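You operate a simulated robot arm through the tools that you are given. There is no shell and no other tool. Be economical: measure what you need, move in short steps, check, and stop when the job is done.

You are at the controls of a simulated two-armed robot. One attempt, no reset.

TASK
Take the striped towel from the navy runner of the bed and lay it out flat on the grey cover of the bed.

The check looks at the end state, three seconds after you hand in, the way a careful person would. Anything else that was tipped, shoved, dropped, spilled or broken makes it a failure. A push-on lid holds only when it is set on centred and level and pressed home; a screw cap is set on level and turned clockwise until tight. Flat cloth is picked up by pressing the open fingertips on it (5 to 10 N) and closing them slowly along it; thin cloth reads only 2 to 8 mm in the jaws.

THE ROBOT
Two 7-joint arms with two-finger parallel grippers on one trunk, on a base that drives. Base frame: it is fixed to the floor where the robot stands at the start and does not move with it; the origin is under the middle of the robot, x ahead of it, y to its left, z up. Units: mm, rad, N and s.
The left shoulder is at the start at [60, 144, 691], the right one opposite. Places, roughly: grey cover of the bed [1000, 700, 600]. Payload 1.57 kg a hand.
Tool frame (each hand has its own): the origin (TCP) lies between the finger pads and is the grasp point; the fingertips stand 30 mm ahead of it; z points along the fingers, y is the line along which they close. Largest opening 110 mm; finger width 24, thickness 12; the body of the gripper, 48 by 112 mm, starts 78 mm behind the TCP.
Orientation is that of the tool frame in the base frame, as a unit quaternion [x, y, z, w]. With the fingers straight down and closing along the base's y, the tool's x points along the base's -x, its y along +y and its z along -z.

THE INTERFACE
- The arms move only by the tool step_arm. It takes "left_series", "right_series" or both (then of equal length, played together; a hand with none holds still); each is a list of rows, each a list of 3 entries, a list of its own where there are three numbers: the closure, from 0 (fully open) to 1 (shut), then the shift along the base's x, y, z in mm, then the turn, a rotation vector about the base's x, y, z in degrees. In form: [[fingers, [dx, dy, dz], [ax, ay, az]], ...]. A call has 1 to 20 rows; each row is the pose to reach, as a shift and turn from the pose commanded when the call began. Each row takes 0.2 s and may step no farther than 50 mm and 0.15 rad from the row before; otherwise, or with a gripper value out of range, the whole call is refused. A pose out of reach is approached as far as the arm can. The call stops where the force on the tool passes 40 N (or 10 N more than at its start, if that is more) or the arm is blocked; 0.2 s more then pass. The fingers move at their own pace (about 45 mm/s each) and stop on an object; they squeeze with about 38 N. The grip force told is the motor's: it shows also when the fingers shut on nothing. Time passes only in rows, and 0.2 s behind the last, so rows that repeat a pose let the fingers close. The reply holds the time, the measured pose of the TCP, the force on the tool along the base axes, the opening and the grip force, in the units named above and with some noise, and new pictures: "show" is both (left out), scene, wrist or none (wrist: the cameras of the hands that moved).
- Cameras (640 x 400 px; columns grow to the right, rows downward): "scene" is now at [48.4, 15.2, 1304.3]; the picture's right is [0.21, -0.98, 0.00], its down [-0.70, -0.15, -0.70] and it looks along [0.69, 0.14, -0.71] (base axes); focal length 250 px, centre (320, 200). "left" rides on the left gripper at [70, -16, -141] in its tool frame; the picture's right is [0.23, 0.97, 0.00], its down [-0.86, 0.20, -0.48] and it looks along [-0.47, 0.11, 0.88] (tool axes); focal length 222 px, centre (320, 200). "right" rides on the right gripper at [70, 16, -141] in its tool frame; the picture's right is [-0.23, 0.97, 0.00], its down [-0.85, -0.20, -0.48] and it looks along [-0.47, -0.11, 0.88] (tool axes); focal length 222 px, centre (320, 200).
- raise_lower(by): slides the trunk up (or, below 0, down) by that many mm; the arms and the scene camera ride with it, the base frame stays. It gives what a move gives, with no picture.
- drive_base(legs): drives the robot by 1 to 6 legs, each [ahead, left, turn to the left] in mm, mm and rad, along the robot's own axes; the way and the turn of a leg run together, so that a leg with both is an arc; at most 1500 mm and 3.142 rad a leg. The arms and the cameras ride along, it lands a little off, and it stops where it bumps. It gives what a move gives, and a new picture of the scene camera.
- aim_head(pan, tilt): turns the head with the scene camera to pan (to the left, within 1.501 rad either way) and tilt (down, from -0.506 to 1.204), counted from straight ahead of the robot. It gives what a move gives, and a new picture of the scene camera.
- point_at(camera, pixels): for up to 12 pixels [column, row] of the newest picture of that camera ("zoom" is the newest enlarged one), the place [x, y, z] in the base frame of the surface seen there, good to about 2 mm. It takes no simulated time.
- enlarge(camera, box): a new picture of the part [left, top, right, bottom] of that camera's present view, enlarged. It takes no simulated time.
- close_job(): hands the job in; it is judged then, once.

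Work in short steps. Measure before you move; look again where a grasp or a placing could have gone wrong, and mend it. You have 80 turns and 260 pictures in all, those below and enlarged ones among them. Open the grippers and draw the arms clear of the work before you hand the job in, unless the task says otherwise; then end with one line.

The tools are called after ">>>" as name(argument=value, ...) on one line, values as JSON. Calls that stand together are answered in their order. step_arm: Moves the arms, as the interface text tells. Its arguments: {"type":"object","properties":{"left_series":{"type":"array","items":{"type":"array"}},"right_series":{"type":"array","items":{"type":"array"}},"show":{"type":"string","enum":["both","scene","wrist","none"]}},"required":[]} The other tools are called the same way: raise_lower (by) slides the trunk up or down; drive_base (legs) drives the base; aim_head (pan, tilt) turns the head that bears the scene camera; point_at (camera, pixels) gives the place of the surface under pixels of a picture; enlarge (camera, box) takes an enlarged picture of a part of a camera's view; close_job () hands the job in.

At the start:

```text
t: 0.0
left_eef_pos: [340.7, 391.3, 845.4]
left_orientation: [0.0, 1.0, 0.0, 0.0]
left_contact_force: [0.3, -0.6, 0.4]
left_width: 109.9
left_grasp_force: 0.1
right_eef_pos: [460.0, 33.8, 857.8]
right_orientation: [0.0, 1.0, 0.0, 0.0]
right_contact_force: [0.1, 0.3, 1.0]
right_width: 110.1
right_grasp_force: 0.0
trunk travel left (down, up): [-289.0, 301.0]
robot x, y, heading: [0.9, 1.0, 0.002]
head pan, tilt: [0.208, 0.792]
```

scene: 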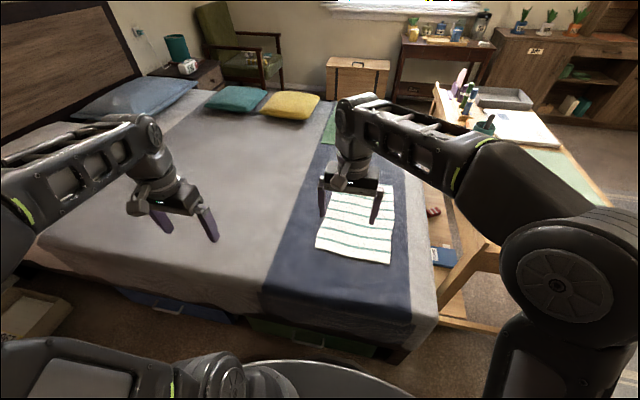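
right: 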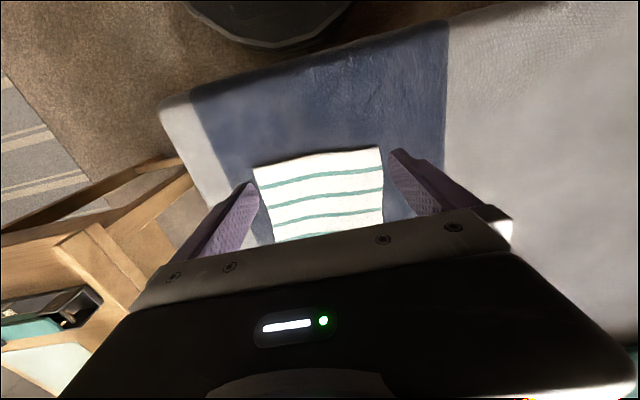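
left: 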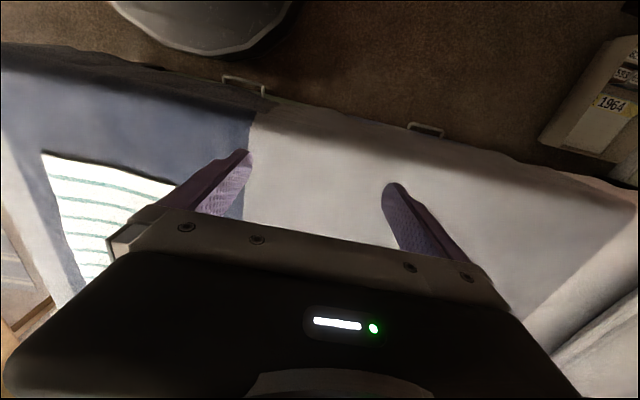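

The towel lies on the navy runner around pixel (357,225) in the scene. I measure its corners and the bed around it.

>>> point_at(camera="scene", pixels=[[317, 248], [389, 263], [393, 186], [333, 192], [356, 225], [265, 290], [300, 200], [200, 260], [250, 200], [408, 300], [180, 160], [411, 245]])

>>> enlarge(camera="scene", box=[240, 160, 460, 300])

```text
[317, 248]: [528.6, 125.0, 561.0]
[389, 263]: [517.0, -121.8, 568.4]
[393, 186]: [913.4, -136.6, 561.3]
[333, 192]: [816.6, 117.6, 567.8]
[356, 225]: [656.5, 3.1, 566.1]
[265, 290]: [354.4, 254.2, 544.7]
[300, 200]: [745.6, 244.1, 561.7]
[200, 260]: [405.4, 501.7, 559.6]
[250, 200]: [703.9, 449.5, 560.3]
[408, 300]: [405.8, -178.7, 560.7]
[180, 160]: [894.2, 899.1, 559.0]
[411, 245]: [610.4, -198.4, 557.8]
```

```text
2.86 times, centred on (350, 230) of scene
```

zoom: 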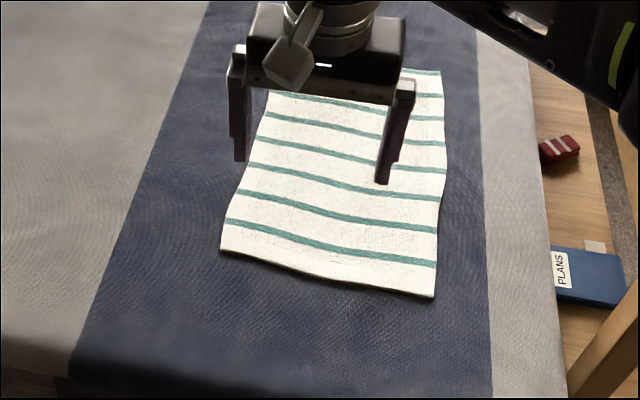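

The towel spans about x 520–910, y −125–120, on a runner at z≈560. I'll bring both hands above its two near corners at z≈700, half closed.

>>> step_arm(left_series=[[0.2, [21, -29, -14], [0, 0, 0]], [0.4, [42, -58, -29], [0, 0, 0]], [0.5, [63, -87, -43], [0, 0, 0]], [0.5, [84, -116, -58], [0, 0, 0]], [0.5, [105, -145, -72], [0, 0, 0]], [0.5, [126, -174, -87], [0, 0, 0]], [0.5, [147, -203, -101], [0, 0, 0]], [0.5, [168, -232, -116], [0, 0, 0]], [0.5, [189, -261, -130], [0, 0, 0]], [0.5, [209, -291, -145], [0, 0, 0]]], right_series=[[0.2, [8, -13, -15], [0, 0, 0]], [0.4, [16, -26, -31], [0, 0, 0]], [0.5, [24, -39, -47], [0, 0, 0]], [0.5, [33, -52, -63], [0, 0, 0]], [0.5, [41, -65, -79], [0, 0, 0]], [0.5, [49, -78, -95], [0, 0, 0]], [0.5, [57, -91, -110], [0, 0, 0]], [0.5, [65, -104, -126], [0, 0, 0]], [0.5, [74, -117, -142], [0, 0, 0]], [0.5, [82, -131, -158], [0, 0, 0]]])

```text
t: 2.2
left_eef_pos: [546.6, 101.2, 700.2]
left_orientation: [-0.001, 1.0, 0.0, 0.0]
left_contact_force: [-0.3, 0.0, 0.6]
left_width: 54.9
left_grasp_force: 0.1
right_eef_pos: [543.0, -97.7, 698.3]
right_orientation: [0.0, 1.0, 0.002, 0.0]
right_contact_force: [-0.8, -0.7, -0.6]
right_width: 54.8
right_grasp_force: 0.1
trunk travel left (down, up): [-289.0, 301.0]
robot x, y, heading: [-0.1, 0.6, -0.0]
head pan, tilt: [0.208, 0.792]
```

scene: 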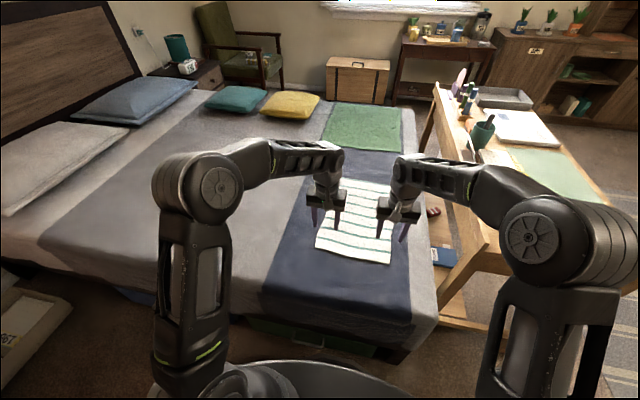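
right: 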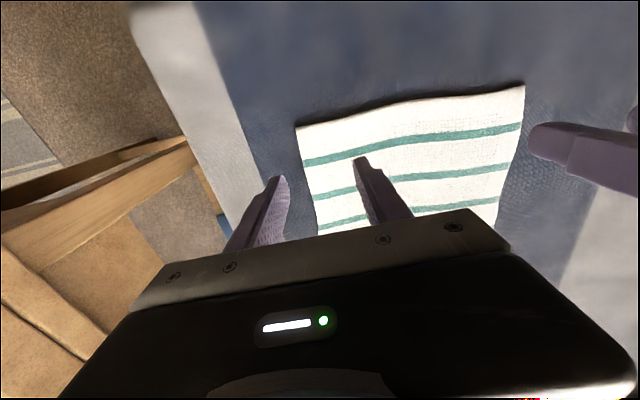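
left: 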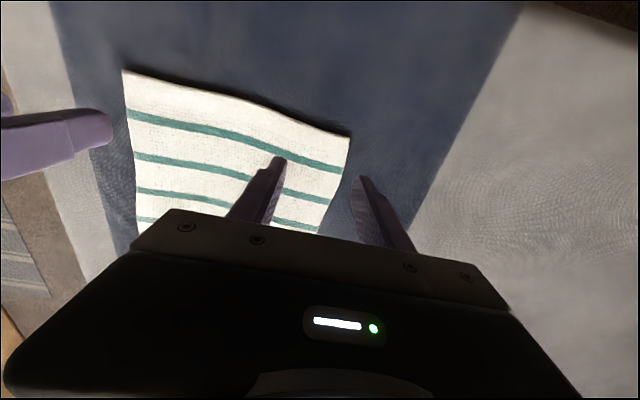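

The towel looks a bit narrower than I measured; I remeasure the corners from the wrist views and the cover's limits from the scene.

>>> point_at(camera="left", pixels=[[128, 76], [345, 141], [315, 228], [240, 110], [138, 222]])

>>> point_at(camera="right", pixels=[[301, 131], [519, 92], [410, 106], [318, 220]])

>>> point_at(camera="scene", pixels=[[348, 182], [385, 185], [322, 240], [387, 260], [275, 240], [45, 240], [195, 102], [330, 104], [140, 280], [350, 176], [362, 148], [240, 310]])

>>> enlarge(camera="scene", box=[270, 90, 450, 280])

```text
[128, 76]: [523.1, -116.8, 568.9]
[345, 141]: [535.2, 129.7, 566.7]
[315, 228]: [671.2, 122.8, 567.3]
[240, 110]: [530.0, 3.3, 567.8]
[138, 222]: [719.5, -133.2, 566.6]
```

```text
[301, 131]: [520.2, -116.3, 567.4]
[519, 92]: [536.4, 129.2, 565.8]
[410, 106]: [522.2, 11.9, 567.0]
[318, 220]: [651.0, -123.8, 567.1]
```

```text
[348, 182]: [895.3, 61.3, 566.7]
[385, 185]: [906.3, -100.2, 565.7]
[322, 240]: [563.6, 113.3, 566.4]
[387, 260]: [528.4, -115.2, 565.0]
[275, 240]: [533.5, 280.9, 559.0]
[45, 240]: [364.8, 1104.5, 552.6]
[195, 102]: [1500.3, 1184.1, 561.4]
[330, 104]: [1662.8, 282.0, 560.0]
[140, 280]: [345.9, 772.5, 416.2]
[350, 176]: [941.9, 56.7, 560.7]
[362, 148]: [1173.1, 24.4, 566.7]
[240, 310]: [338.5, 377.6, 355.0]
```

```text
2.11 times, centred on (360, 185) of scene
```

zoom: 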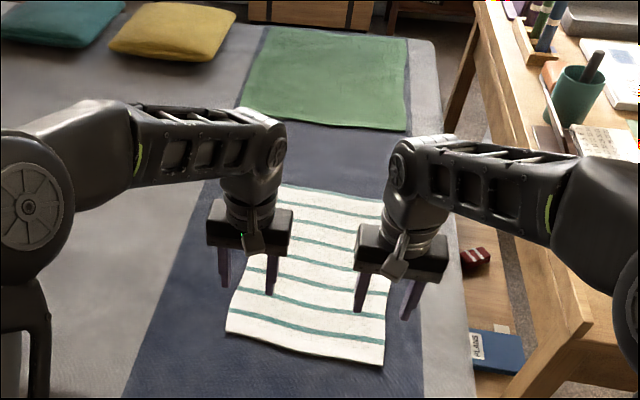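

Corners: near-left (535,130), near-right (520,−117). I set the finger gap to ~40 mm inside each corner and come down to just above the cloth (TCP ≈604).

>>> step_arm(left_series=[[0.64, [5, -4, -30], [0, 0, 0]], [0.64, [5, -4, -60], [0, 0, 0]], [0.64, [5, -4, -85], [0, 0, 0]], [0.64, [5, -4, -96], [0, 0, 0]], [0.64, [5, -4, -96], [0, 0, 0]]], right_series=[[0.64, [0, 12, -30], [0, 0, 0]], [0.64, [0, 12, -60], [0, 0, 0]], [0.64, [0, 12, -85], [0, 0, 0]], [0.64, [0, 12, -96], [0, 0, 0]], [0.64, [0, 12, -96], [0, 0, 0]]], show="wrist")

```text
t: 3.4
left_eef_pos: [554.5, 97.0, 603.0]
left_orientation: [0.0, 1.0, -0.001, 0.0]
left_contact_force: [-1.1, 0.6, 0.2]
left_width: 39.7
left_grasp_force: 0.0
right_eef_pos: [544.1, -85.5, 601.8]
right_orientation: [0.001, 1.0, 0.0, 0.0]
right_contact_force: [-0.5, -0.2, 0.1]
right_width: 39.6
right_grasp_force: 0.0
trunk travel left (down, up): [-289.0, 301.0]
robot x, y, heading: [1.3, -0.8, -0.001]
head pan, tilt: [0.208, 0.792]
```

right: 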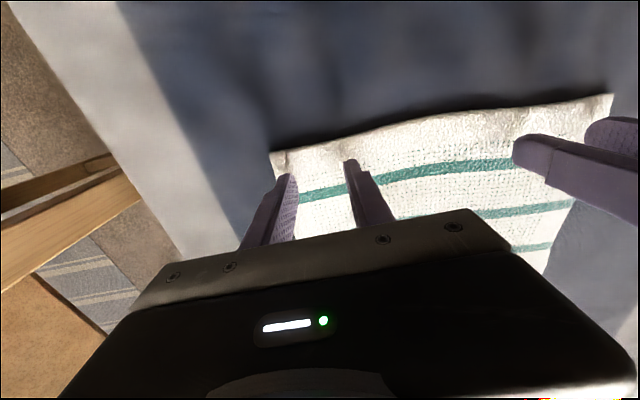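
left: 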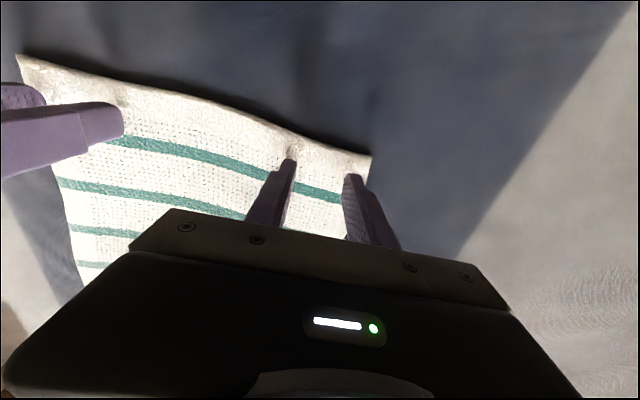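

Fingertips are over the cloth inside both corners, no contact yet. I press down a few mm and read the force.

>>> step_arm(left_series=[[0.64, [0, 0, -3], [0, 0, 0]], [0.64, [0, 0, -6], [0, 0, 0]], [0.64, [0, 0, -8], [0, 0, 0]], [0.64, [0, 0, -8], [0, 0, 0]]], right_series=[[0.64, [0, 0, -3], [0, 0, 0]], [0.64, [0, 0, -6], [0, 0, 0]], [0.64, [0, 0, -8], [0, 0, 0]], [0.64, [0, 0, -8], [0, 0, 0]]], show="none")

```text
t: 4.4
left_eef_pos: [554.4, 95.5, 596.3]
left_orientation: [0.0, 1.0, 0.001, 0.0]
left_contact_force: [0.2, 1.6, 3.5]
left_width: 39.6
left_grasp_force: 0.0
right_eef_pos: [542.8, -84.4, 595.6]
right_orientation: [0.0, 1.0, 0.0, 0.001]
right_contact_force: [0.1, -2.9, 9.3]
right_width: 39.7
right_grasp_force: 0.1
trunk travel left (down, up): [-289.0, 301.0]
robot x, y, heading: [2.7, 1.8, -0.002]
head pan, tilt: [0.208, 0.792]
```

Right presses 9 N, left 3.5 N. I lower the left 2 mm more, then close both slowly.

>>> step_arm(left_series=[[0.64, [0, 0, -2], [0, 0, 0]], [0.68, [0, 0, -2], [0, 0, 0]], [0.72, [0, 0, -2], [0, 0, 0]], [0.76, [0, 0, -2], [0, 0, 0]], [0.8, [0, 0, -2], [0, 0, 0]], [0.84, [0, 0, -2], [0, 0, 0]], [0.88, [0, 0, -2], [0, 0, 0]], [0.92, [0, 0, -2], [0, 0, 0]], [0.96, [0, 0, -2], [0, 0, 0]], [1.0, [0, 0, -2], [0, 0, 0]], [1.0, [0, 0, -2], [0, 0, 0]], [1.0, [0, 0, -2], [0, 0, 0]]], right_series=[[0.64, [0, 0, 0], [0, 0, 0]], [0.68, [0, 0, 0], [0, 0, 0]], [0.72, [0, 0, 0], [0, 0, 0]], [0.76, [0, 0, 0], [0, 0, 0]], [0.8, [0, 0, 0], [0, 0, 0]], [0.84, [0, 0, 0], [0, 0, 0]], [0.88, [0, 0, 0], [0, 0, 0]], [0.92, [0, 0, 0], [0, 0, 0]], [0.96, [0, 0, 0], [0, 0, 0]], [1.0, [0, 0, 0], [0, 0, 0]], [1.0, [0, 0, 0], [0, 0, 0]], [1.0, [0, 0, 0], [0, 0, 0]]], show="wrist")

```text
t: 7.0
left_eef_pos: [552.8, 95.5, 594.6]
left_orientation: [0.0, 1.0, -0.001, 0.001]
left_contact_force: [-3.2, -8.6, 19.0]
left_width: 4.8
left_grasp_force: 25.4
right_eef_pos: [542.2, -82.3, 597.5]
right_orientation: [-0.001, 1.0, 0.001, 0.002]
right_contact_force: [3.3, 16.2, 12.7]
right_width: 5.6
right_grasp_force: 25.0
trunk travel left (down, up): [-289.0, 301.0]
robot x, y, heading: [-0.4, 3.9, 0.006]
head pan, tilt: [0.208, 0.792]
```

right: 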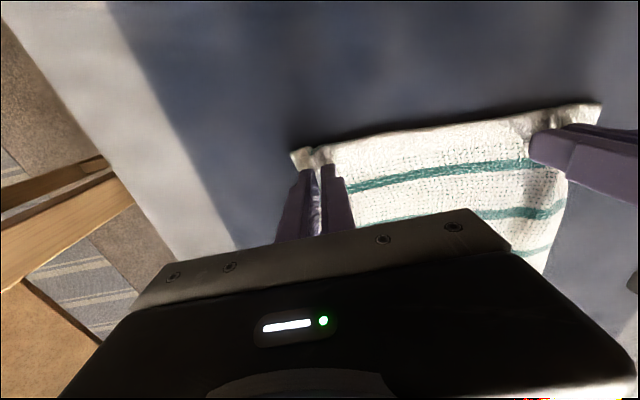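
left: 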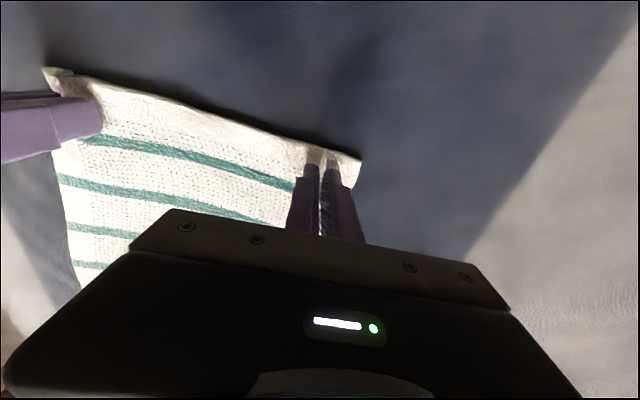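

Both jaws hold cloth (4.8 and 5.6 mm). I lift 80 mm by arm to check.

>>> step_arm(left_series=[[1, [0, 0, 15], [0, 0, 0]], [1, [5, 0, 35], [0, 0, 0]], [1, [10, 0, 55], [0, 0, 0]], [1, [15, 0, 80], [0, 0, 0]], [1, [15, 0, 80], [0, 0, 0]]], right_series=[[1, [0, 0, 15], [0, 0, 0]], [1, [5, 0, 35], [0, 0, 0]], [1, [10, 0, 55], [0, 0, 0]], [1, [15, 0, 80], [0, 0, 0]], [1, [15, 0, 80], [0, 0, 0]]], show="both")

```text
t: 8.2
left_eef_pos: [570.5, 95.1, 675.0]
left_orientation: [0.0, 1.0, 0.0, 0.0]
left_contact_force: [-1.4, -12.8, 0.1]
left_width: 5.3
left_grasp_force: 25.2
right_eef_pos: [555.6, -84.0, 675.2]
right_orientation: [-0.001, 1.0, 0.0, 0.0]
right_contact_force: [0.5, 12.4, -0.3]
right_width: 5.4
right_grasp_force: 26.1
trunk travel left (down, up): [-289.0, 301.0]
robot x, y, heading: [0.4, 4.1, 0.002]
head pan, tilt: [0.208, 0.792]
```

scene: 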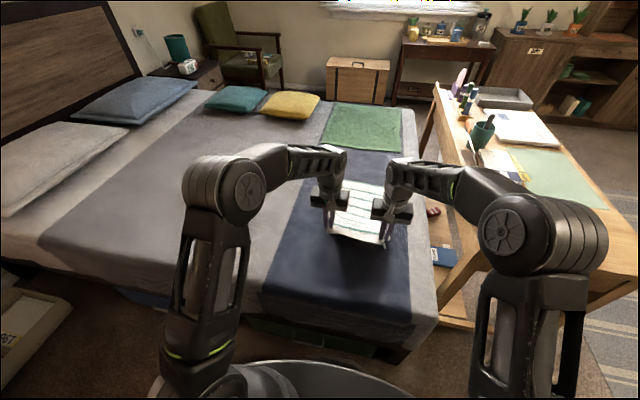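
right: 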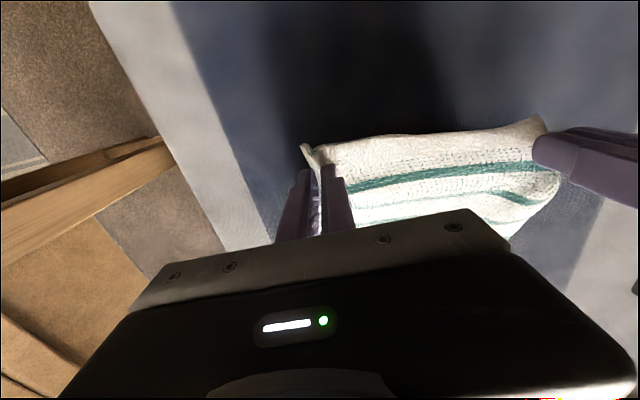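
left: 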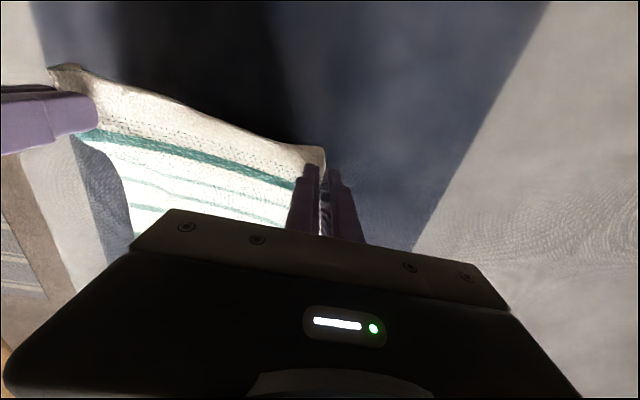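

The cloth is held taut (12 N between hands). I raise the trunk to hang it clear.

>>> raise_lower(by=295)

>>> step_arm(left_series=[[1, [0, -1, 30], [0, 0, 0]], [1, [0, -3, 60], [0, 0, 0]], [1, [0, -4, 90], [0, 0, 0]], [1, [0, -4, 120], [0, 0, 0]], [1, [0, -4, 120], [0, 0, 0]]], right_series=[[1, [5, 0, 30], [0, 0, 0]], [1, [10, 0, 60], [0, 0, 0]], [1, [12, 0, 90], [0, 0, 0]], [1, [12, 0, 120], [0, 0, 0]], [1, [12, 0, 120], [0, 0, 0]]])

```text
t: 11.2
left_eef_pos: [570.6, 96.8, 970.2]
left_orientation: [0.0, 1.0, 0.0, 0.0]
left_contact_force: [-1.2, -14.2, 0.0]
left_width: 5.1
left_grasp_force: 24.9
right_eef_pos: [555.7, -83.3, 971.1]
right_orientation: [-0.001, 1.0, 0.0, 0.0]
right_contact_force: [0.4, 13.1, 1.0]
right_width: 5.3
right_grasp_force: 25.6
trunk travel left (down, up): [-584.0, 6.0]
robot x, y, heading: [-0.3, -2.3, -0.005]
head pan, tilt: [0.208, 0.792]
```

```text
t: 12.4
left_eef_pos: [570.7, 91.6, 1090.4]
left_orientation: [0.0, 1.0, 0.0, -0.001]
left_contact_force: [0.0, -8.0, 0.1]
left_width: 4.6
left_grasp_force: 25.6
right_eef_pos: [567.7, -86.0, 1092.0]
right_orientation: [0.0, 1.0, 0.0, 0.0]
right_contact_force: [-0.4, 7.8, 0.1]
right_width: 5.0
right_grasp_force: 25.6
trunk travel left (down, up): [-584.0, 6.0]
robot x, y, heading: [-0.9, -2.6, -0.001]
head pan, tilt: [0.208, 0.792]
```

scene: 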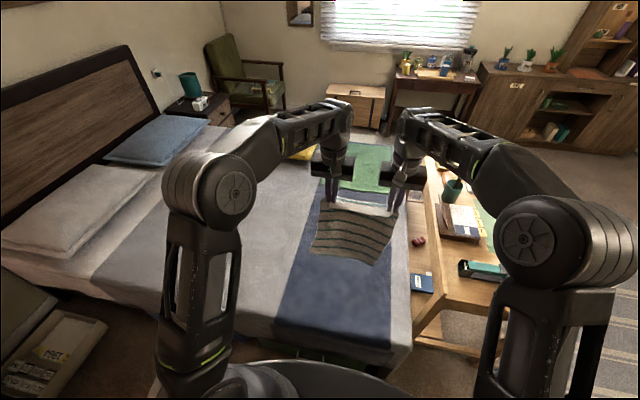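
right: 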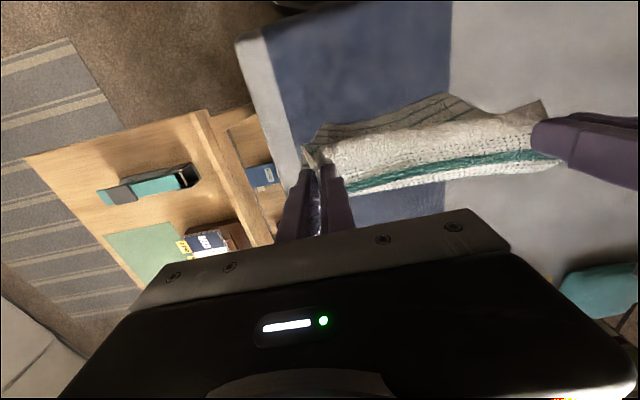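
left: 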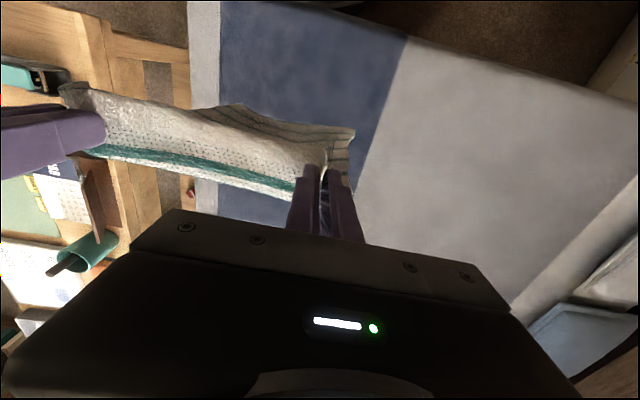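

The towel hangs freely. Before driving left I check where the carton on the floor (pixel ~ (60,340)) stands.

>>> point_at(camera="scene", pixels=[[105, 322], [80, 345], [50, 385], [80, 312], [130, 380], [370, 260], [316, 250], [395, 215], [250, 372]])

```text
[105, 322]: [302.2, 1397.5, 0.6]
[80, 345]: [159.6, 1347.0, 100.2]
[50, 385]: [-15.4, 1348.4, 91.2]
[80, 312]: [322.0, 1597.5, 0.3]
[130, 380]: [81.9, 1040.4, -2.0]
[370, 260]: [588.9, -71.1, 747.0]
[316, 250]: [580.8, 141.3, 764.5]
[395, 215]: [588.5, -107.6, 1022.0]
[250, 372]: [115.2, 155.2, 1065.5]
```

The carton is at y>1300, so there is room. I drive left 470 mm.

>>> drive_base(legs=[[0, 470, 0]])

```text
t: 15.1
left_eef_pos: [570.9, 554.6, 1090.4]
left_orientation: [0.0, 1.0, 0.0, 0.0]
left_contact_force: [0.0, -6.5, -0.7]
left_width: 4.9
left_grasp_force: 25.0
right_eef_pos: [567.6, 377.0, 1091.7]
right_orientation: [-0.001, 1.0, 0.0, 0.0]
right_contact_force: [-0.1, 7.3, -0.4]
right_width: 5.0
right_grasp_force: 25.1
trunk travel left (down, up): [-584.0, 6.0]
robot x, y, heading: [0.2, 459.5, -0.003]
head pan, tilt: [0.208, 0.792]
```

scene: 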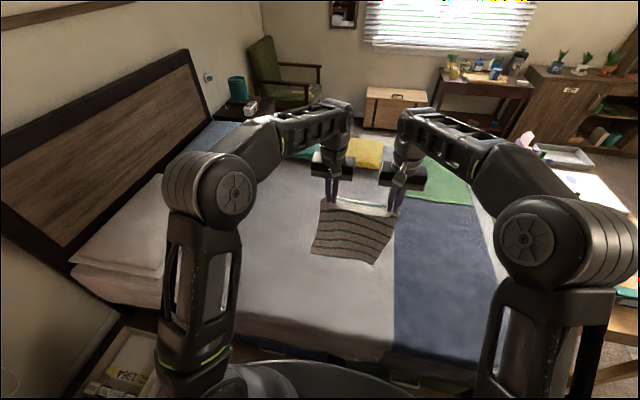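

Towel now hangs over the grey cover. I lower the trunk 110 mm, then reach forward.

>>> raise_lower(by=-110)

>>> step_arm(left_series=[[1, [25, 0, 0], [0, 0, 0]], [1, [50, 0, 0], [0, 0, 0]], [1, [75, 0, 0], [0, 0, 0]], [1, [100, 0, 0], [0, 0, 0]], [1, [125, 0, 0], [0, 0, 0]], [1, [150, 0, 0], [0, 0, 0]], [1, [170, 0, 0], [0, 0, 0]], [1, [170, 0, 0], [0, 0, 0]]], right_series=[[1, [25, 0, 0], [0, 0, 0]], [1, [50, 0, 0], [0, 0, 0]], [1, [75, 0, 0], [0, 0, 0]], [1, [100, 0, 0], [0, 0, 0]], [1, [125, 0, 0], [0, 0, 0]], [1, [150, 0, 0], [0, 0, 0]], [1, [172, 0, 0], [0, 0, 0]], [1, [172, 0, 0], [0, 0, 0]]])

```text
t: 16.6
left_eef_pos: [570.6, 552.6, 980.8]
left_orientation: [-0.001, 1.0, 0.0, 0.0]
left_contact_force: [0.0, -7.2, 0.3]
left_width: 4.5
left_grasp_force: 24.4
right_eef_pos: [567.6, 376.4, 981.7]
right_orientation: [-0.001, 1.0, 0.0, 0.0]
right_contact_force: [-0.7, 7.9, -0.6]
right_width: 5.2
right_grasp_force: 25.2
trunk travel left (down, up): [-474.0, 116.0]
robot x, y, heading: [-4.3, 463.8, 0.002]
head pan, tilt: [0.208, 0.792]
```

```text
t: 18.4
left_eef_pos: [624.5, 556.2, 979.9]
left_orientation: [0.0, 1.0, -0.004, 0.013]
left_contact_force: [-1.0, -8.7, -1.1]
left_width: 4.6
left_grasp_force: 25.0
left hand out of reach, approached as far as the arm can: row 2, 3, 4, 5, 6, 7, 8
right_eef_pos: [608.6, 377.3, 982.1]
right_orientation: [-0.001, 1.0, 0.001, 0.001]
right_contact_force: [0.5, 9.2, -0.7]
right_width: 5.3
right_grasp_force: 25.2
right hand out of reach, approached as far as the arm can: row 2, 3, 4, 5, 6, 7, 8
trunk travel left (down, up): [-474.0, 116.0]
robot x, y, heading: [-0.8, 458.2, 0.006]
head pan, tilt: [0.208, 0.792]
```

scene: 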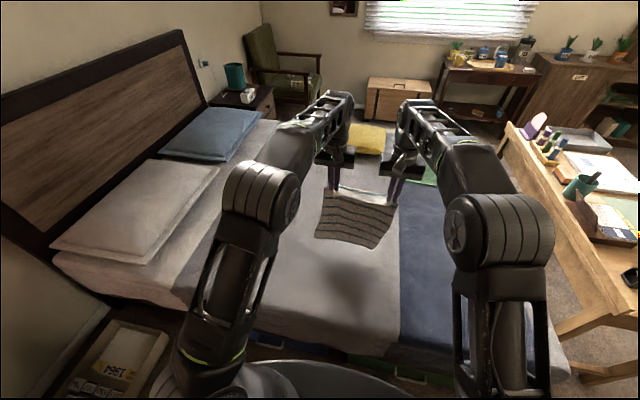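
right: 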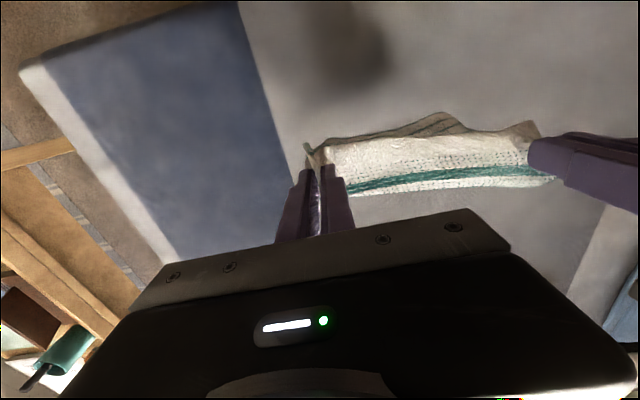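
left: 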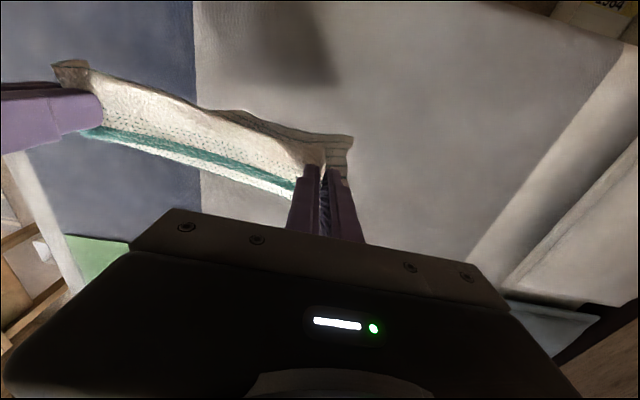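

High reach is limited. I check how much gap is left between the base's front and the bed side, as driving forward would help.

>>> point_at(camera="scene", pixels=[[250, 366], [300, 364], [350, 368], [390, 380], [300, 346], [340, 352], [320, 336], [280, 341]])

>>> enlarge(camera="scene", box=[220, 300, 420, 400])

```text
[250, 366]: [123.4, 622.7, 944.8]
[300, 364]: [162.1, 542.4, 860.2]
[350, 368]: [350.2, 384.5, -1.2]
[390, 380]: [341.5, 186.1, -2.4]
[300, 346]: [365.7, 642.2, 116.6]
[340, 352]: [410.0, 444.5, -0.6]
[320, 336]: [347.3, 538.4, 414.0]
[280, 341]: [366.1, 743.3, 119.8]
```

```text
3.20 times, centred on (320, 350) of scene
```

zoom: 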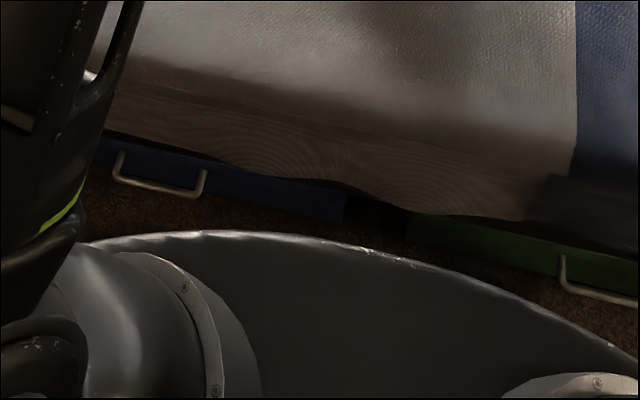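

Base gap is small (~60 mm), so I won't drive. Instead I raise the trunk, bring the arms down relative to the shoulders, and tilt the fingers forward to gain reach.

>>> raise_lower(by=112)

>>> step_arm(left_series=[[1, [0, 0, -25], [0, -6, 0]], [1, [0, 0, -50], [0, -12, 0]], [1, [0, 0, -75], [0, -18, 0]], [1, [0, 0, -100], [0, -24, 0]], [1, [0, 0, -112], [0, -30, 0]], [1, [0, 0, -112], [0, -30, 0]]], right_series=[[1, [0, 0, -25], [0, -6, 0]], [1, [0, 0, -50], [0, -12, 0]], [1, [0, 0, -75], [0, -18, 0]], [1, [0, 0, -100], [0, -24, 0]], [1, [0, 0, -112], [0, -30, 0]], [1, [0, 0, -112], [0, -30, 0]]], show="scene")

```text
t: 19.8
left_eef_pos: [624.9, 554.6, 1092.1]
left_orientation: [0.0, 1.0, -0.004, 0.012]
left_contact_force: [-0.3, -9.1, -0.2]
left_width: 4.7
left_grasp_force: 25.2
right_eef_pos: [608.4, 376.6, 1093.5]
right_orientation: [-0.001, 1.0, 0.001, 0.002]
right_contact_force: [1.1, 10.5, -0.6]
right_width: 5.4
right_grasp_force: 25.6
trunk travel left (down, up): [-586.0, 4.0]
robot x, y, heading: [0.6, 463.1, 0.001]
head pan, tilt: [0.208, 0.792]
```

```text
t: 21.2
left_eef_pos: [624.0, 554.8, 979.7]
left_orientation: [0.002, 0.962, -0.003, 0.272]
left_contact_force: [-0.4, -9.4, 0.1]
left_width: 4.5
left_grasp_force: 24.7
right_eef_pos: [609.2, 377.0, 982.3]
right_orientation: [-0.001, 0.965, 0.0, 0.261]
right_contact_force: [1.5, 9.8, -1.5]
right_width: 4.9
right_grasp_force: 26.4
trunk travel left (down, up): [-586.0, 4.0]
robot x, y, heading: [-3.4, 460.8, 0.004]
head pan, tilt: [0.208, 0.792]
```

scene: 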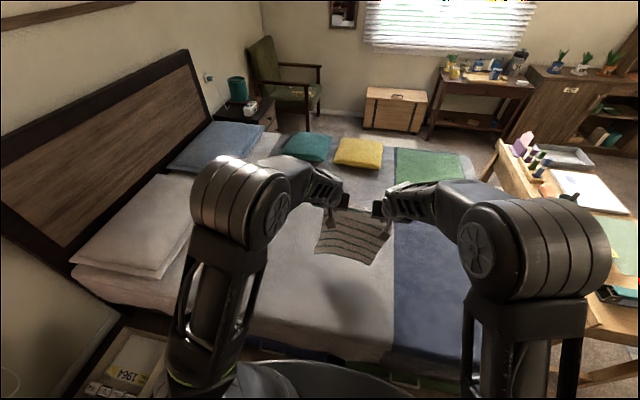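

Clipped poses are the new reference, good; elbows now have slack. I move forward to x≈765.

>>> step_arm(left_series=[[1, [0, 0, 0], [0, 0, 0]], [1, [20, 0, 0], [0, 0, 0]], [1, [45, 0, 0], [0, 0, 0]], [1, [70, 0, 0], [0, 0, 0]], [1, [95, 0, 0], [0, 0, 0]], [1, [120, 0, 0], [0, 0, 0]], [1, [141, 0, 0], [0, 0, 0]], [1, [141, 0, 0], [0, 0, 0]]], right_series=[[1, [15, 0, 0], [0, 0, 0]], [1, [35, 0, 0], [0, 0, 0]], [1, [60, 0, 0], [0, 0, 0]], [1, [85, 0, 0], [0, 0, 0]], [1, [110, 0, 0], [0, 0, 0]], [1, [135, 0, 0], [0, 0, 0]], [1, [156, 0, 0], [0, 0, 0]], [1, [156, 0, 0], [0, 0, 0]]], show="scene")

```text
t: 23.0
left_eef_pos: [765.9, 555.4, 981.6]
left_orientation: [0.001, 0.962, -0.004, 0.272]
left_contact_force: [-0.2, -9.5, 0.1]
left_width: 4.7
left_grasp_force: 25.2
right_eef_pos: [763.6, 375.4, 980.1]
right_orientation: [-0.002, 0.965, 0.001, 0.261]
right_contact_force: [-0.4, 9.7, -0.4]
right_width: 5.3
right_grasp_force: 25.5
trunk travel left (down, up): [-586.0, 4.0]
robot x, y, heading: [0.4, 460.2, 0.0]
head pan, tilt: [0.208, 0.792]
```

scene: 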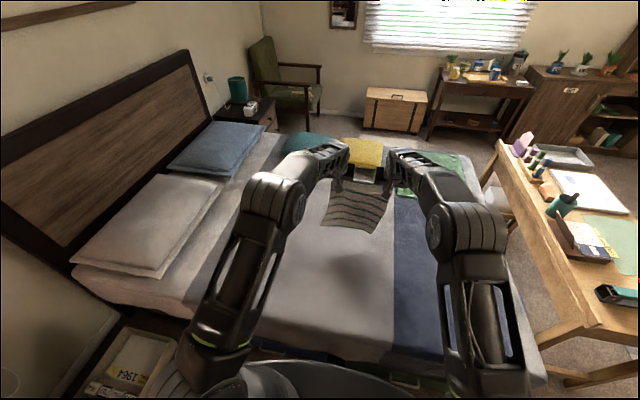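

Reached. I measure the hanging bottom edge.

>>> point_at(camera="scene", pixels=[[324, 222], [350, 226], [368, 231], [340, 200], [380, 205], [345, 232]])

>>> step_arm(left_series=[[1, [12, 0, -5], [0, 0, 0]], [1, [24, 0, -10], [0, 0, 0]], [1, [30, 0, -10], [0, 0, 0]], [1, [30, 0, -10], [0, 0, 0]]], right_series=[[1, [12, 0, -5], [0, 0, 0]], [1, [24, 0, -10], [0, 0, 0]], [1, [32, 0, -10], [0, 0, 0]], [1, [32, 0, -10], [0, 0, 0]]], show="scene")

```text
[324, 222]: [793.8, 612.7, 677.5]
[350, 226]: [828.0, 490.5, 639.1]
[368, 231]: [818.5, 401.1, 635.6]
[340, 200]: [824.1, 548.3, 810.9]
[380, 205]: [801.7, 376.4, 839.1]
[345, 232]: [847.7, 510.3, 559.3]
```

```text
t: 24.0
left_eef_pos: [795.1, 555.7, 972.5]
left_orientation: [0.001, 0.963, -0.004, 0.27]
left_contact_force: [0.4, -10.0, -0.1]
left_width: 4.6
left_grasp_force: 25.9
right_eef_pos: [796.5, 375.2, 971.3]
right_orientation: [-0.001, 0.966, 0.001, 0.26]
right_contact_force: [-0.7, 9.7, -0.3]
right_width: 5.1
right_grasp_force: 25.8
trunk travel left (down, up): [-586.0, 4.0]
robot x, y, heading: [0.7, 457.8, 0.002]
head pan, tilt: [0.208, 0.792]
```

scene: 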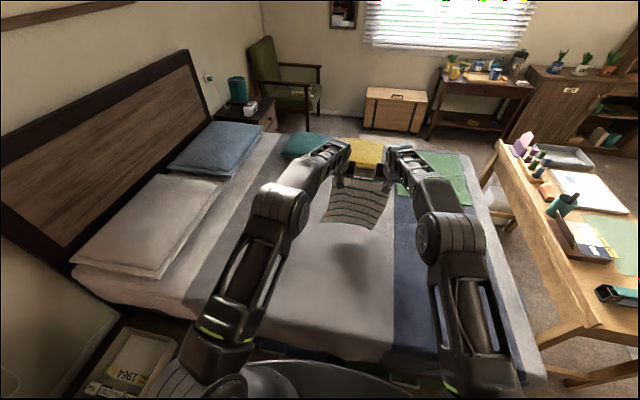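

Bottom edge is ~50 mm above the cover. I lower to touch down, then begin to pull back and down at 45°, first half.

>>> step_arm(left_series=[[1, [0, 0, -20], [0, 0, 0]], [1, [0, 0, -40], [0, 0, 0]], [1, [0, 0, -60], [0, 0, 0]], [1, [-10, 0, -75], [0, 0, 0]], [1, [-28, 0, -90], [0, 0, 0]], [1, [-46, 0, -105], [0, 0, 0]], [1, [-64, 0, -122], [0, 0, 0]], [1, [-82, 0, -139], [0, 0, 0]], [1, [-100, 0, -156], [0, 3, 0]], [1, [-118, 0, -173], [0, 6, 0]], [1, [-136, 0, -190], [0, 9, 0]], [1, [-154, 0, -205], [0, 12, 0]], [1, [-170, 0, -218], [0, 15, 0]]], right_series=[[1, [0, 0, -20], [0, 0, 0]], [1, [0, 0, -40], [0, 0, 0]], [1, [0, 0, -60], [0, 0, 0]], [1, [-10, 0, -75], [0, 0, 0]], [1, [-28, 0, -90], [0, 0, 0]], [1, [-46, 0, -105], [0, 0, 0]], [1, [-64, 0, -122], [0, 0, 0]], [1, [-82, 0, -139], [0, 0, 0]], [1, [-100, 0, -156], [0, 3, 0]], [1, [-118, 0, -173], [0, 6, 0]], [1, [-136, 0, -190], [0, 9, 0]], [1, [-154, 0, -205], [0, 12, 0]], [1, [-170, 0, -218], [0, 15, 0]]], show="both")

```text
t: 26.8
left_eef_pos: [622.8, 553.7, 752.8]
left_orientation: [0.001, 0.99, -0.004, 0.143]
left_contact_force: [0.1, -8.1, 0.2]
left_width: 4.4
left_grasp_force: 25.4
right_eef_pos: [627.1, 377.0, 753.7]
right_orientation: [-0.001, 0.991, 0.0, 0.131]
right_contact_force: [-0.8, 7.6, -0.8]
right_width: 5.0
right_grasp_force: 25.3
trunk travel left (down, up): [-586.0, 4.0]
robot x, y, heading: [3.1, 460.1, -0.002]
head pan, tilt: [0.208, 0.792]
```

scene: 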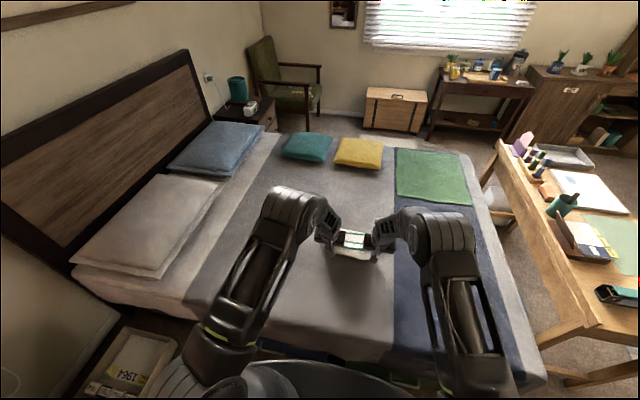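
right: 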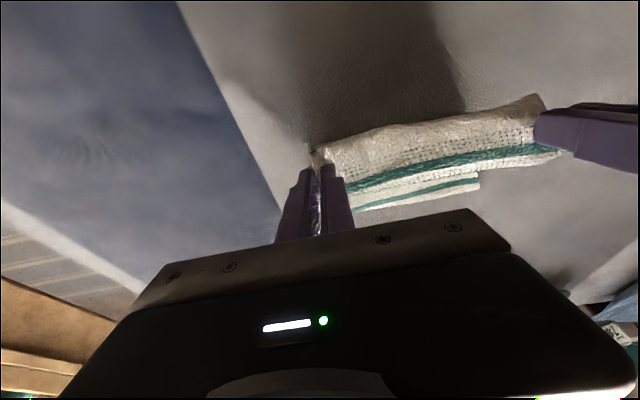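
left: 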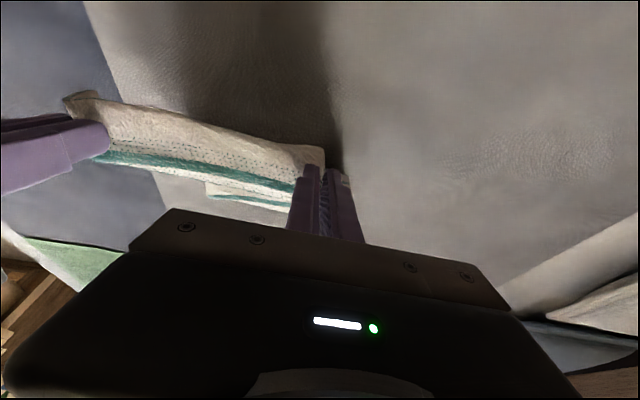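

Look closer at how the cloth is lying at (350,245).

>>> enlarge(camera="scene", box=[290, 200, 420, 290])

>>> point_at(camera="scene", pixels=[[352, 234], [352, 243], [345, 252], [368, 258], [352, 229], [335, 250]])

```text
4.44 times, centred on (355, 245) of scene
```

zoom: 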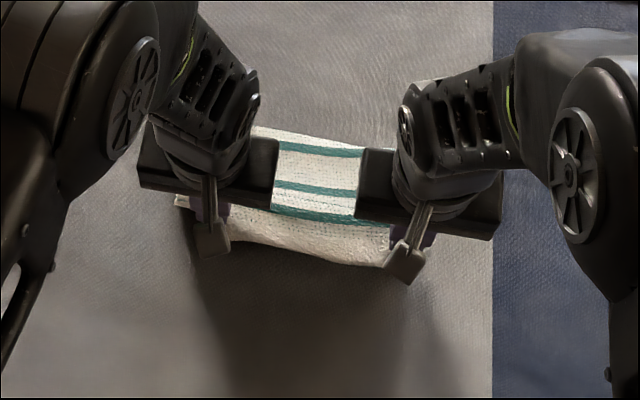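

```text
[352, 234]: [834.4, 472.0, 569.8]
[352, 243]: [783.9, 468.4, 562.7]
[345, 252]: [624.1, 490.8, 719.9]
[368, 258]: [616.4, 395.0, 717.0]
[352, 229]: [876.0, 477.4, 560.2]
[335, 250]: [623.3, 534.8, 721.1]
```

The far edge lies at x≈850 and cloth is down up to ~x=780. I continue down and back to x≈490, nearly touching.

>>> step_arm(left_series=[[1, [-18, 0, -17], [0, 2, 0]], [1, [-36, 0, -34], [0, 4, 0]], [1, [-54, 0, -51], [0, 6, 0]], [1, [-72, 0, -68], [0, 8, 0]], [1, [-90, 0, -85], [0, 10, 0]], [1, [-106, 0, -102], [0, 12, 0]], [1, [-120, 0, -119], [0, 14, 0]], [1, [-130, 0, -134], [0, 16, 0]], [1, [-136, 0, -146], [0, 16, 0]], [1, [-136, 0, -146], [0, 16, 0]]], right_series=[[1, [-18, 0, -17], [0, 2, 0]], [1, [-36, 0, -34], [0, 4, 0]], [1, [-54, 0, -51], [0, 6, 0]], [1, [-72, 0, -68], [0, 8, 0]], [1, [-90, 0, -85], [0, 10, 0]], [1, [-106, 0, -102], [0, 12, 0]], [1, [-120, 0, -119], [0, 14, 0]], [1, [-130, 0, -134], [0, 15, 0]], [1, [-138, 0, -146], [0, 15, 0]], [1, [-138, 0, -146], [0, 15, 0]]], show="both")

>>> enlarge(camera="scene", box=[270, 200, 450, 310])

```text
t: 29.0
left_eef_pos: [489.9, 554.2, 607.3]
left_orientation: [0.0, 1.0, -0.004, 0.004]
left_contact_force: [0.2, -7.6, 1.8]
left_width: 4.4
left_grasp_force: 24.6
right_eef_pos: [488.3, 378.2, 607.5]
right_orientation: [-0.001, 1.0, 0.0, 0.001]
right_contact_force: [-0.7, 7.2, 2.3]
right_width: 5.2
right_grasp_force: 25.3
trunk travel left (down, up): [-586.0, 4.0]
robot x, y, heading: [1.1, 463.1, 0.003]
head pan, tilt: [0.208, 0.792]
```

scene: 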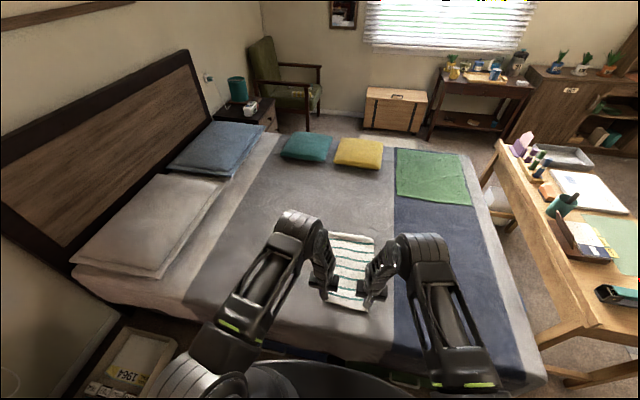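
right: 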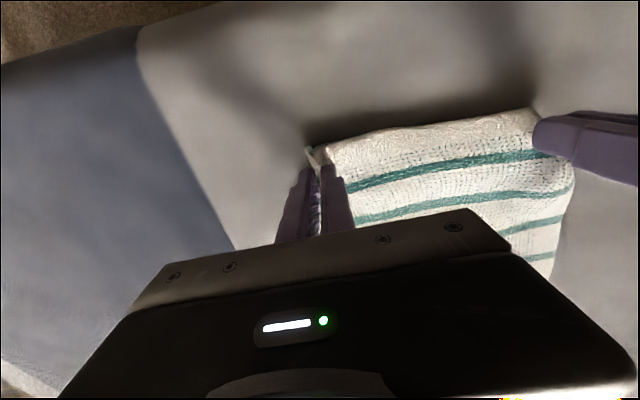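
left: 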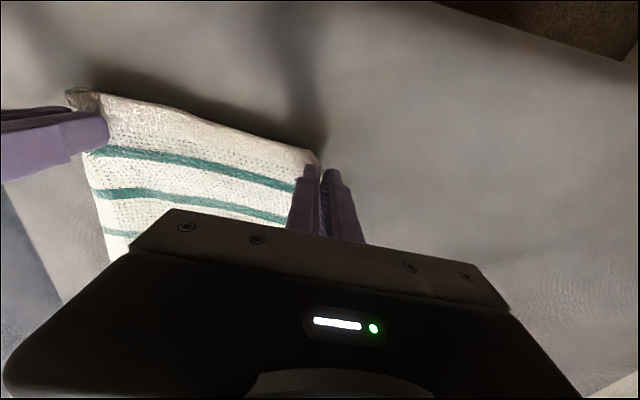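

```text
3.56 times, centred on (360, 255) of scene
```

zoom: 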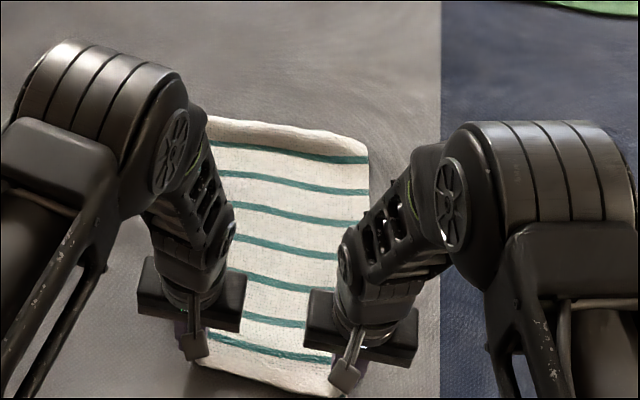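

The towel is nicely laid. I pull back 10 mm for light tension and lower until touching.

>>> step_arm(left_series=[[1, [-5, 0, -3], [0, 0, 0]], [1, [-10, 0, -7], [0, 0, 0]], [1, [-10, 0, -10], [0, 0, 0]], [1, [-10, 0, -10], [0, 0, 0]]], right_series=[[1, [-5, 0, -3], [0, 0, 0]], [1, [-10, 0, -7], [0, 0, 0]], [1, [-10, 0, -10], [0, 0, 0]], [1, [-10, 0, -10], [0, 0, 0]]], show="none")

```text
t: 30.0
left_eef_pos: [479.3, 554.7, 598.0]
left_orientation: [0.0, 1.0, -0.003, 0.005]
left_contact_force: [0.6, -7.7, 8.9]
left_width: 4.9
left_grasp_force: 25.3
right_eef_pos: [478.1, 376.7, 597.4]
right_orientation: [-0.001, 1.0, 0.0, 0.002]
right_contact_force: [0.0, 9.3, 1.7]
right_width: 5.0
right_grasp_force: 25.3
trunk travel left (down, up): [-586.0, 4.0]
robot x, y, heading: [-1.0, 466.6, 0.002]
head pan, tilt: [0.208, 0.792]
```

Tips touch lightly. I open slowly to ~45 mm along the cloth so the pinched folds spread out, then rise straight up.

>>> step_arm(left_series=[[0.94, [0, 0, 0], [0, 0, 0]], [0.88, [0, 0, 0], [0, 0, 0]], [0.82, [0, 0, 0], [0, 0, 0]], [0.76, [0, 0, 0], [0, 0, 0]], [0.7, [0, 0, 0], [0, 0, 0]], [0.64, [0, 0, 0], [0, 0, 0]], [0.6, [0, 0, 0], [0, 0, 0]], [0.6, [0, 0, 0], [0, 0, 0]], [0.6, [0, 0, 10], [0, 0, 0]], [0.6, [0, 0, 30], [0, 0, 0]], [0.6, [0, 0, 60], [0, 0, 0]], [0.6, [0, 0, 100], [0, 0, 0]]], right_series=[[0.94, [0, 0, 0], [0, 0, 0]], [0.88, [0, 0, 0], [0, 0, 0]], [0.82, [0, 0, 0], [0, 0, 0]], [0.76, [0, 0, 0], [0, 0, 0]], [0.7, [0, 0, 0], [0, 0, 0]], [0.64, [0, 0, 0], [0, 0, 0]], [0.6, [0, 0, 0], [0, 0, 0]], [0.6, [0, 0, 0], [0, 0, 0]], [0.6, [0, 0, 10], [0, 0, 0]], [0.6, [0, 0, 30], [0, 0, 0]], [0.6, [0, 0, 60], [0, 0, 0]], [0.6, [0, 0, 100], [0, 0, 0]]], show="both")

```text
t: 32.6
left_eef_pos: [478.3, 554.9, 699.5]
left_orientation: [0.0, 1.0, -0.004, 0.004]
left_contact_force: [-0.8, -0.2, -0.8]
left_width: 44.1
left_grasp_force: 0.1
right_eef_pos: [477.9, 376.1, 699.0]
right_orientation: [0.0, 1.0, -0.001, 0.002]
right_contact_force: [-0.5, 0.2, -1.5]
right_width: 44.2
right_grasp_force: 0.0
trunk travel left (down, up): [-586.0, 4.0]
robot x, y, heading: [-4.8, 460.7, 0.004]
head pan, tilt: [0.208, 0.792]
```

scene: 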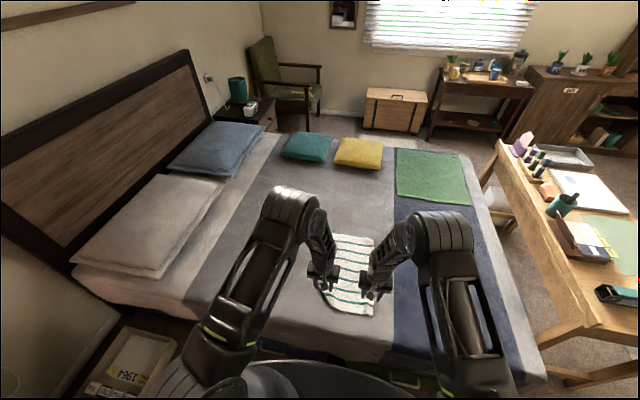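
right: 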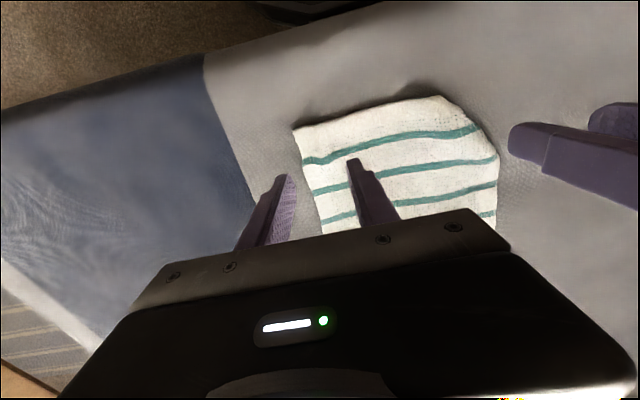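
left: 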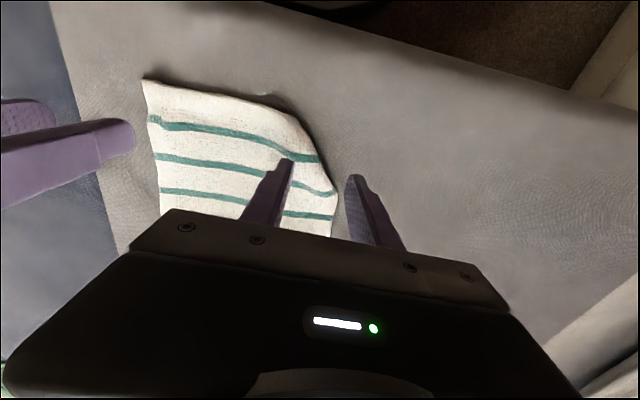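

The near-left corner looks tucked under. I spread the hands up and outward to inspect.

>>> step_arm(left_series=[[0.6, [0, 30, 25], [0, 0, 0]], [0.6, [-10, 60, 50], [0, 0, 0]], [0.6, [-20, 90, 75], [0, 0, 0]], [0.6, [-40, 120, 100], [0, 0, 0]], [0.6, [-60, 150, 110], [0, 0, 0]], [0.6, [-60, 180, 110], [0, 0, 0]]], right_series=[[0.6, [0, -30, 25], [0, 0, 0]], [0.6, [-10, -60, 50], [0, 0, 0]], [0.6, [-20, -90, 75], [0, 0, 0]], [0.6, [-40, -120, 100], [0, 0, 0]], [0.6, [-60, -150, 110], [0, 0, 0]], [0.6, [-60, -180, 110], [0, 0, 0]]], show="none")

>>> enlarge(camera="scene", box=[290, 220, 410, 320])

>>> enlarge(camera="left", box=[0, 0, 400, 250])

```text
t: 34.0
left_eef_pos: [418.4, 734.6, 808.1]
left_orientation: [0.001, 1.0, -0.003, 0.004]
left_contact_force: [0.2, 0.3, 0.7]
left_width: 43.9
left_grasp_force: 0.1
right_eef_pos: [418.8, 197.5, 807.3]
right_orientation: [-0.001, 1.0, 0.001, 0.0]
right_contact_force: [-1.5, -0.1, -0.1]
right_width: 44.2
right_grasp_force: 0.1
trunk travel left (down, up): [-586.0, 4.0]
robot x, y, heading: [-1.1, 460.6, -0.0]
head pan, tilt: [0.208, 0.792]
```

```text
4.00 times, centred on (350, 270) of scene
```

zoom: 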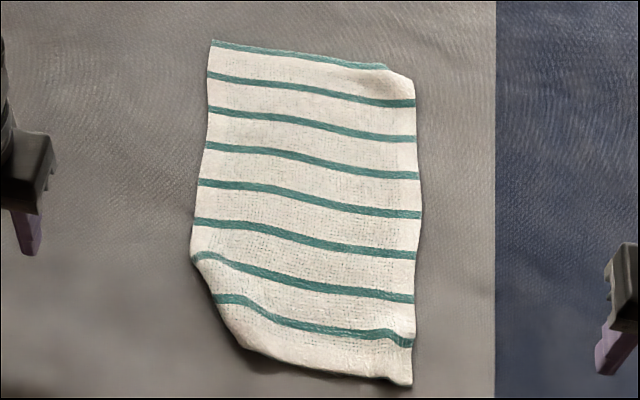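

```text
1.60 times, centred on (200, 125) of left
```

zoom: 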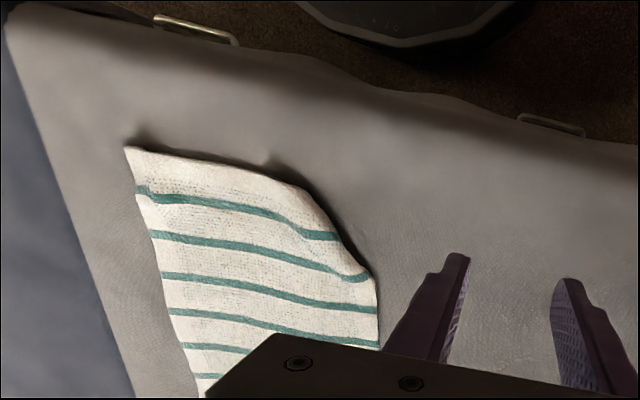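

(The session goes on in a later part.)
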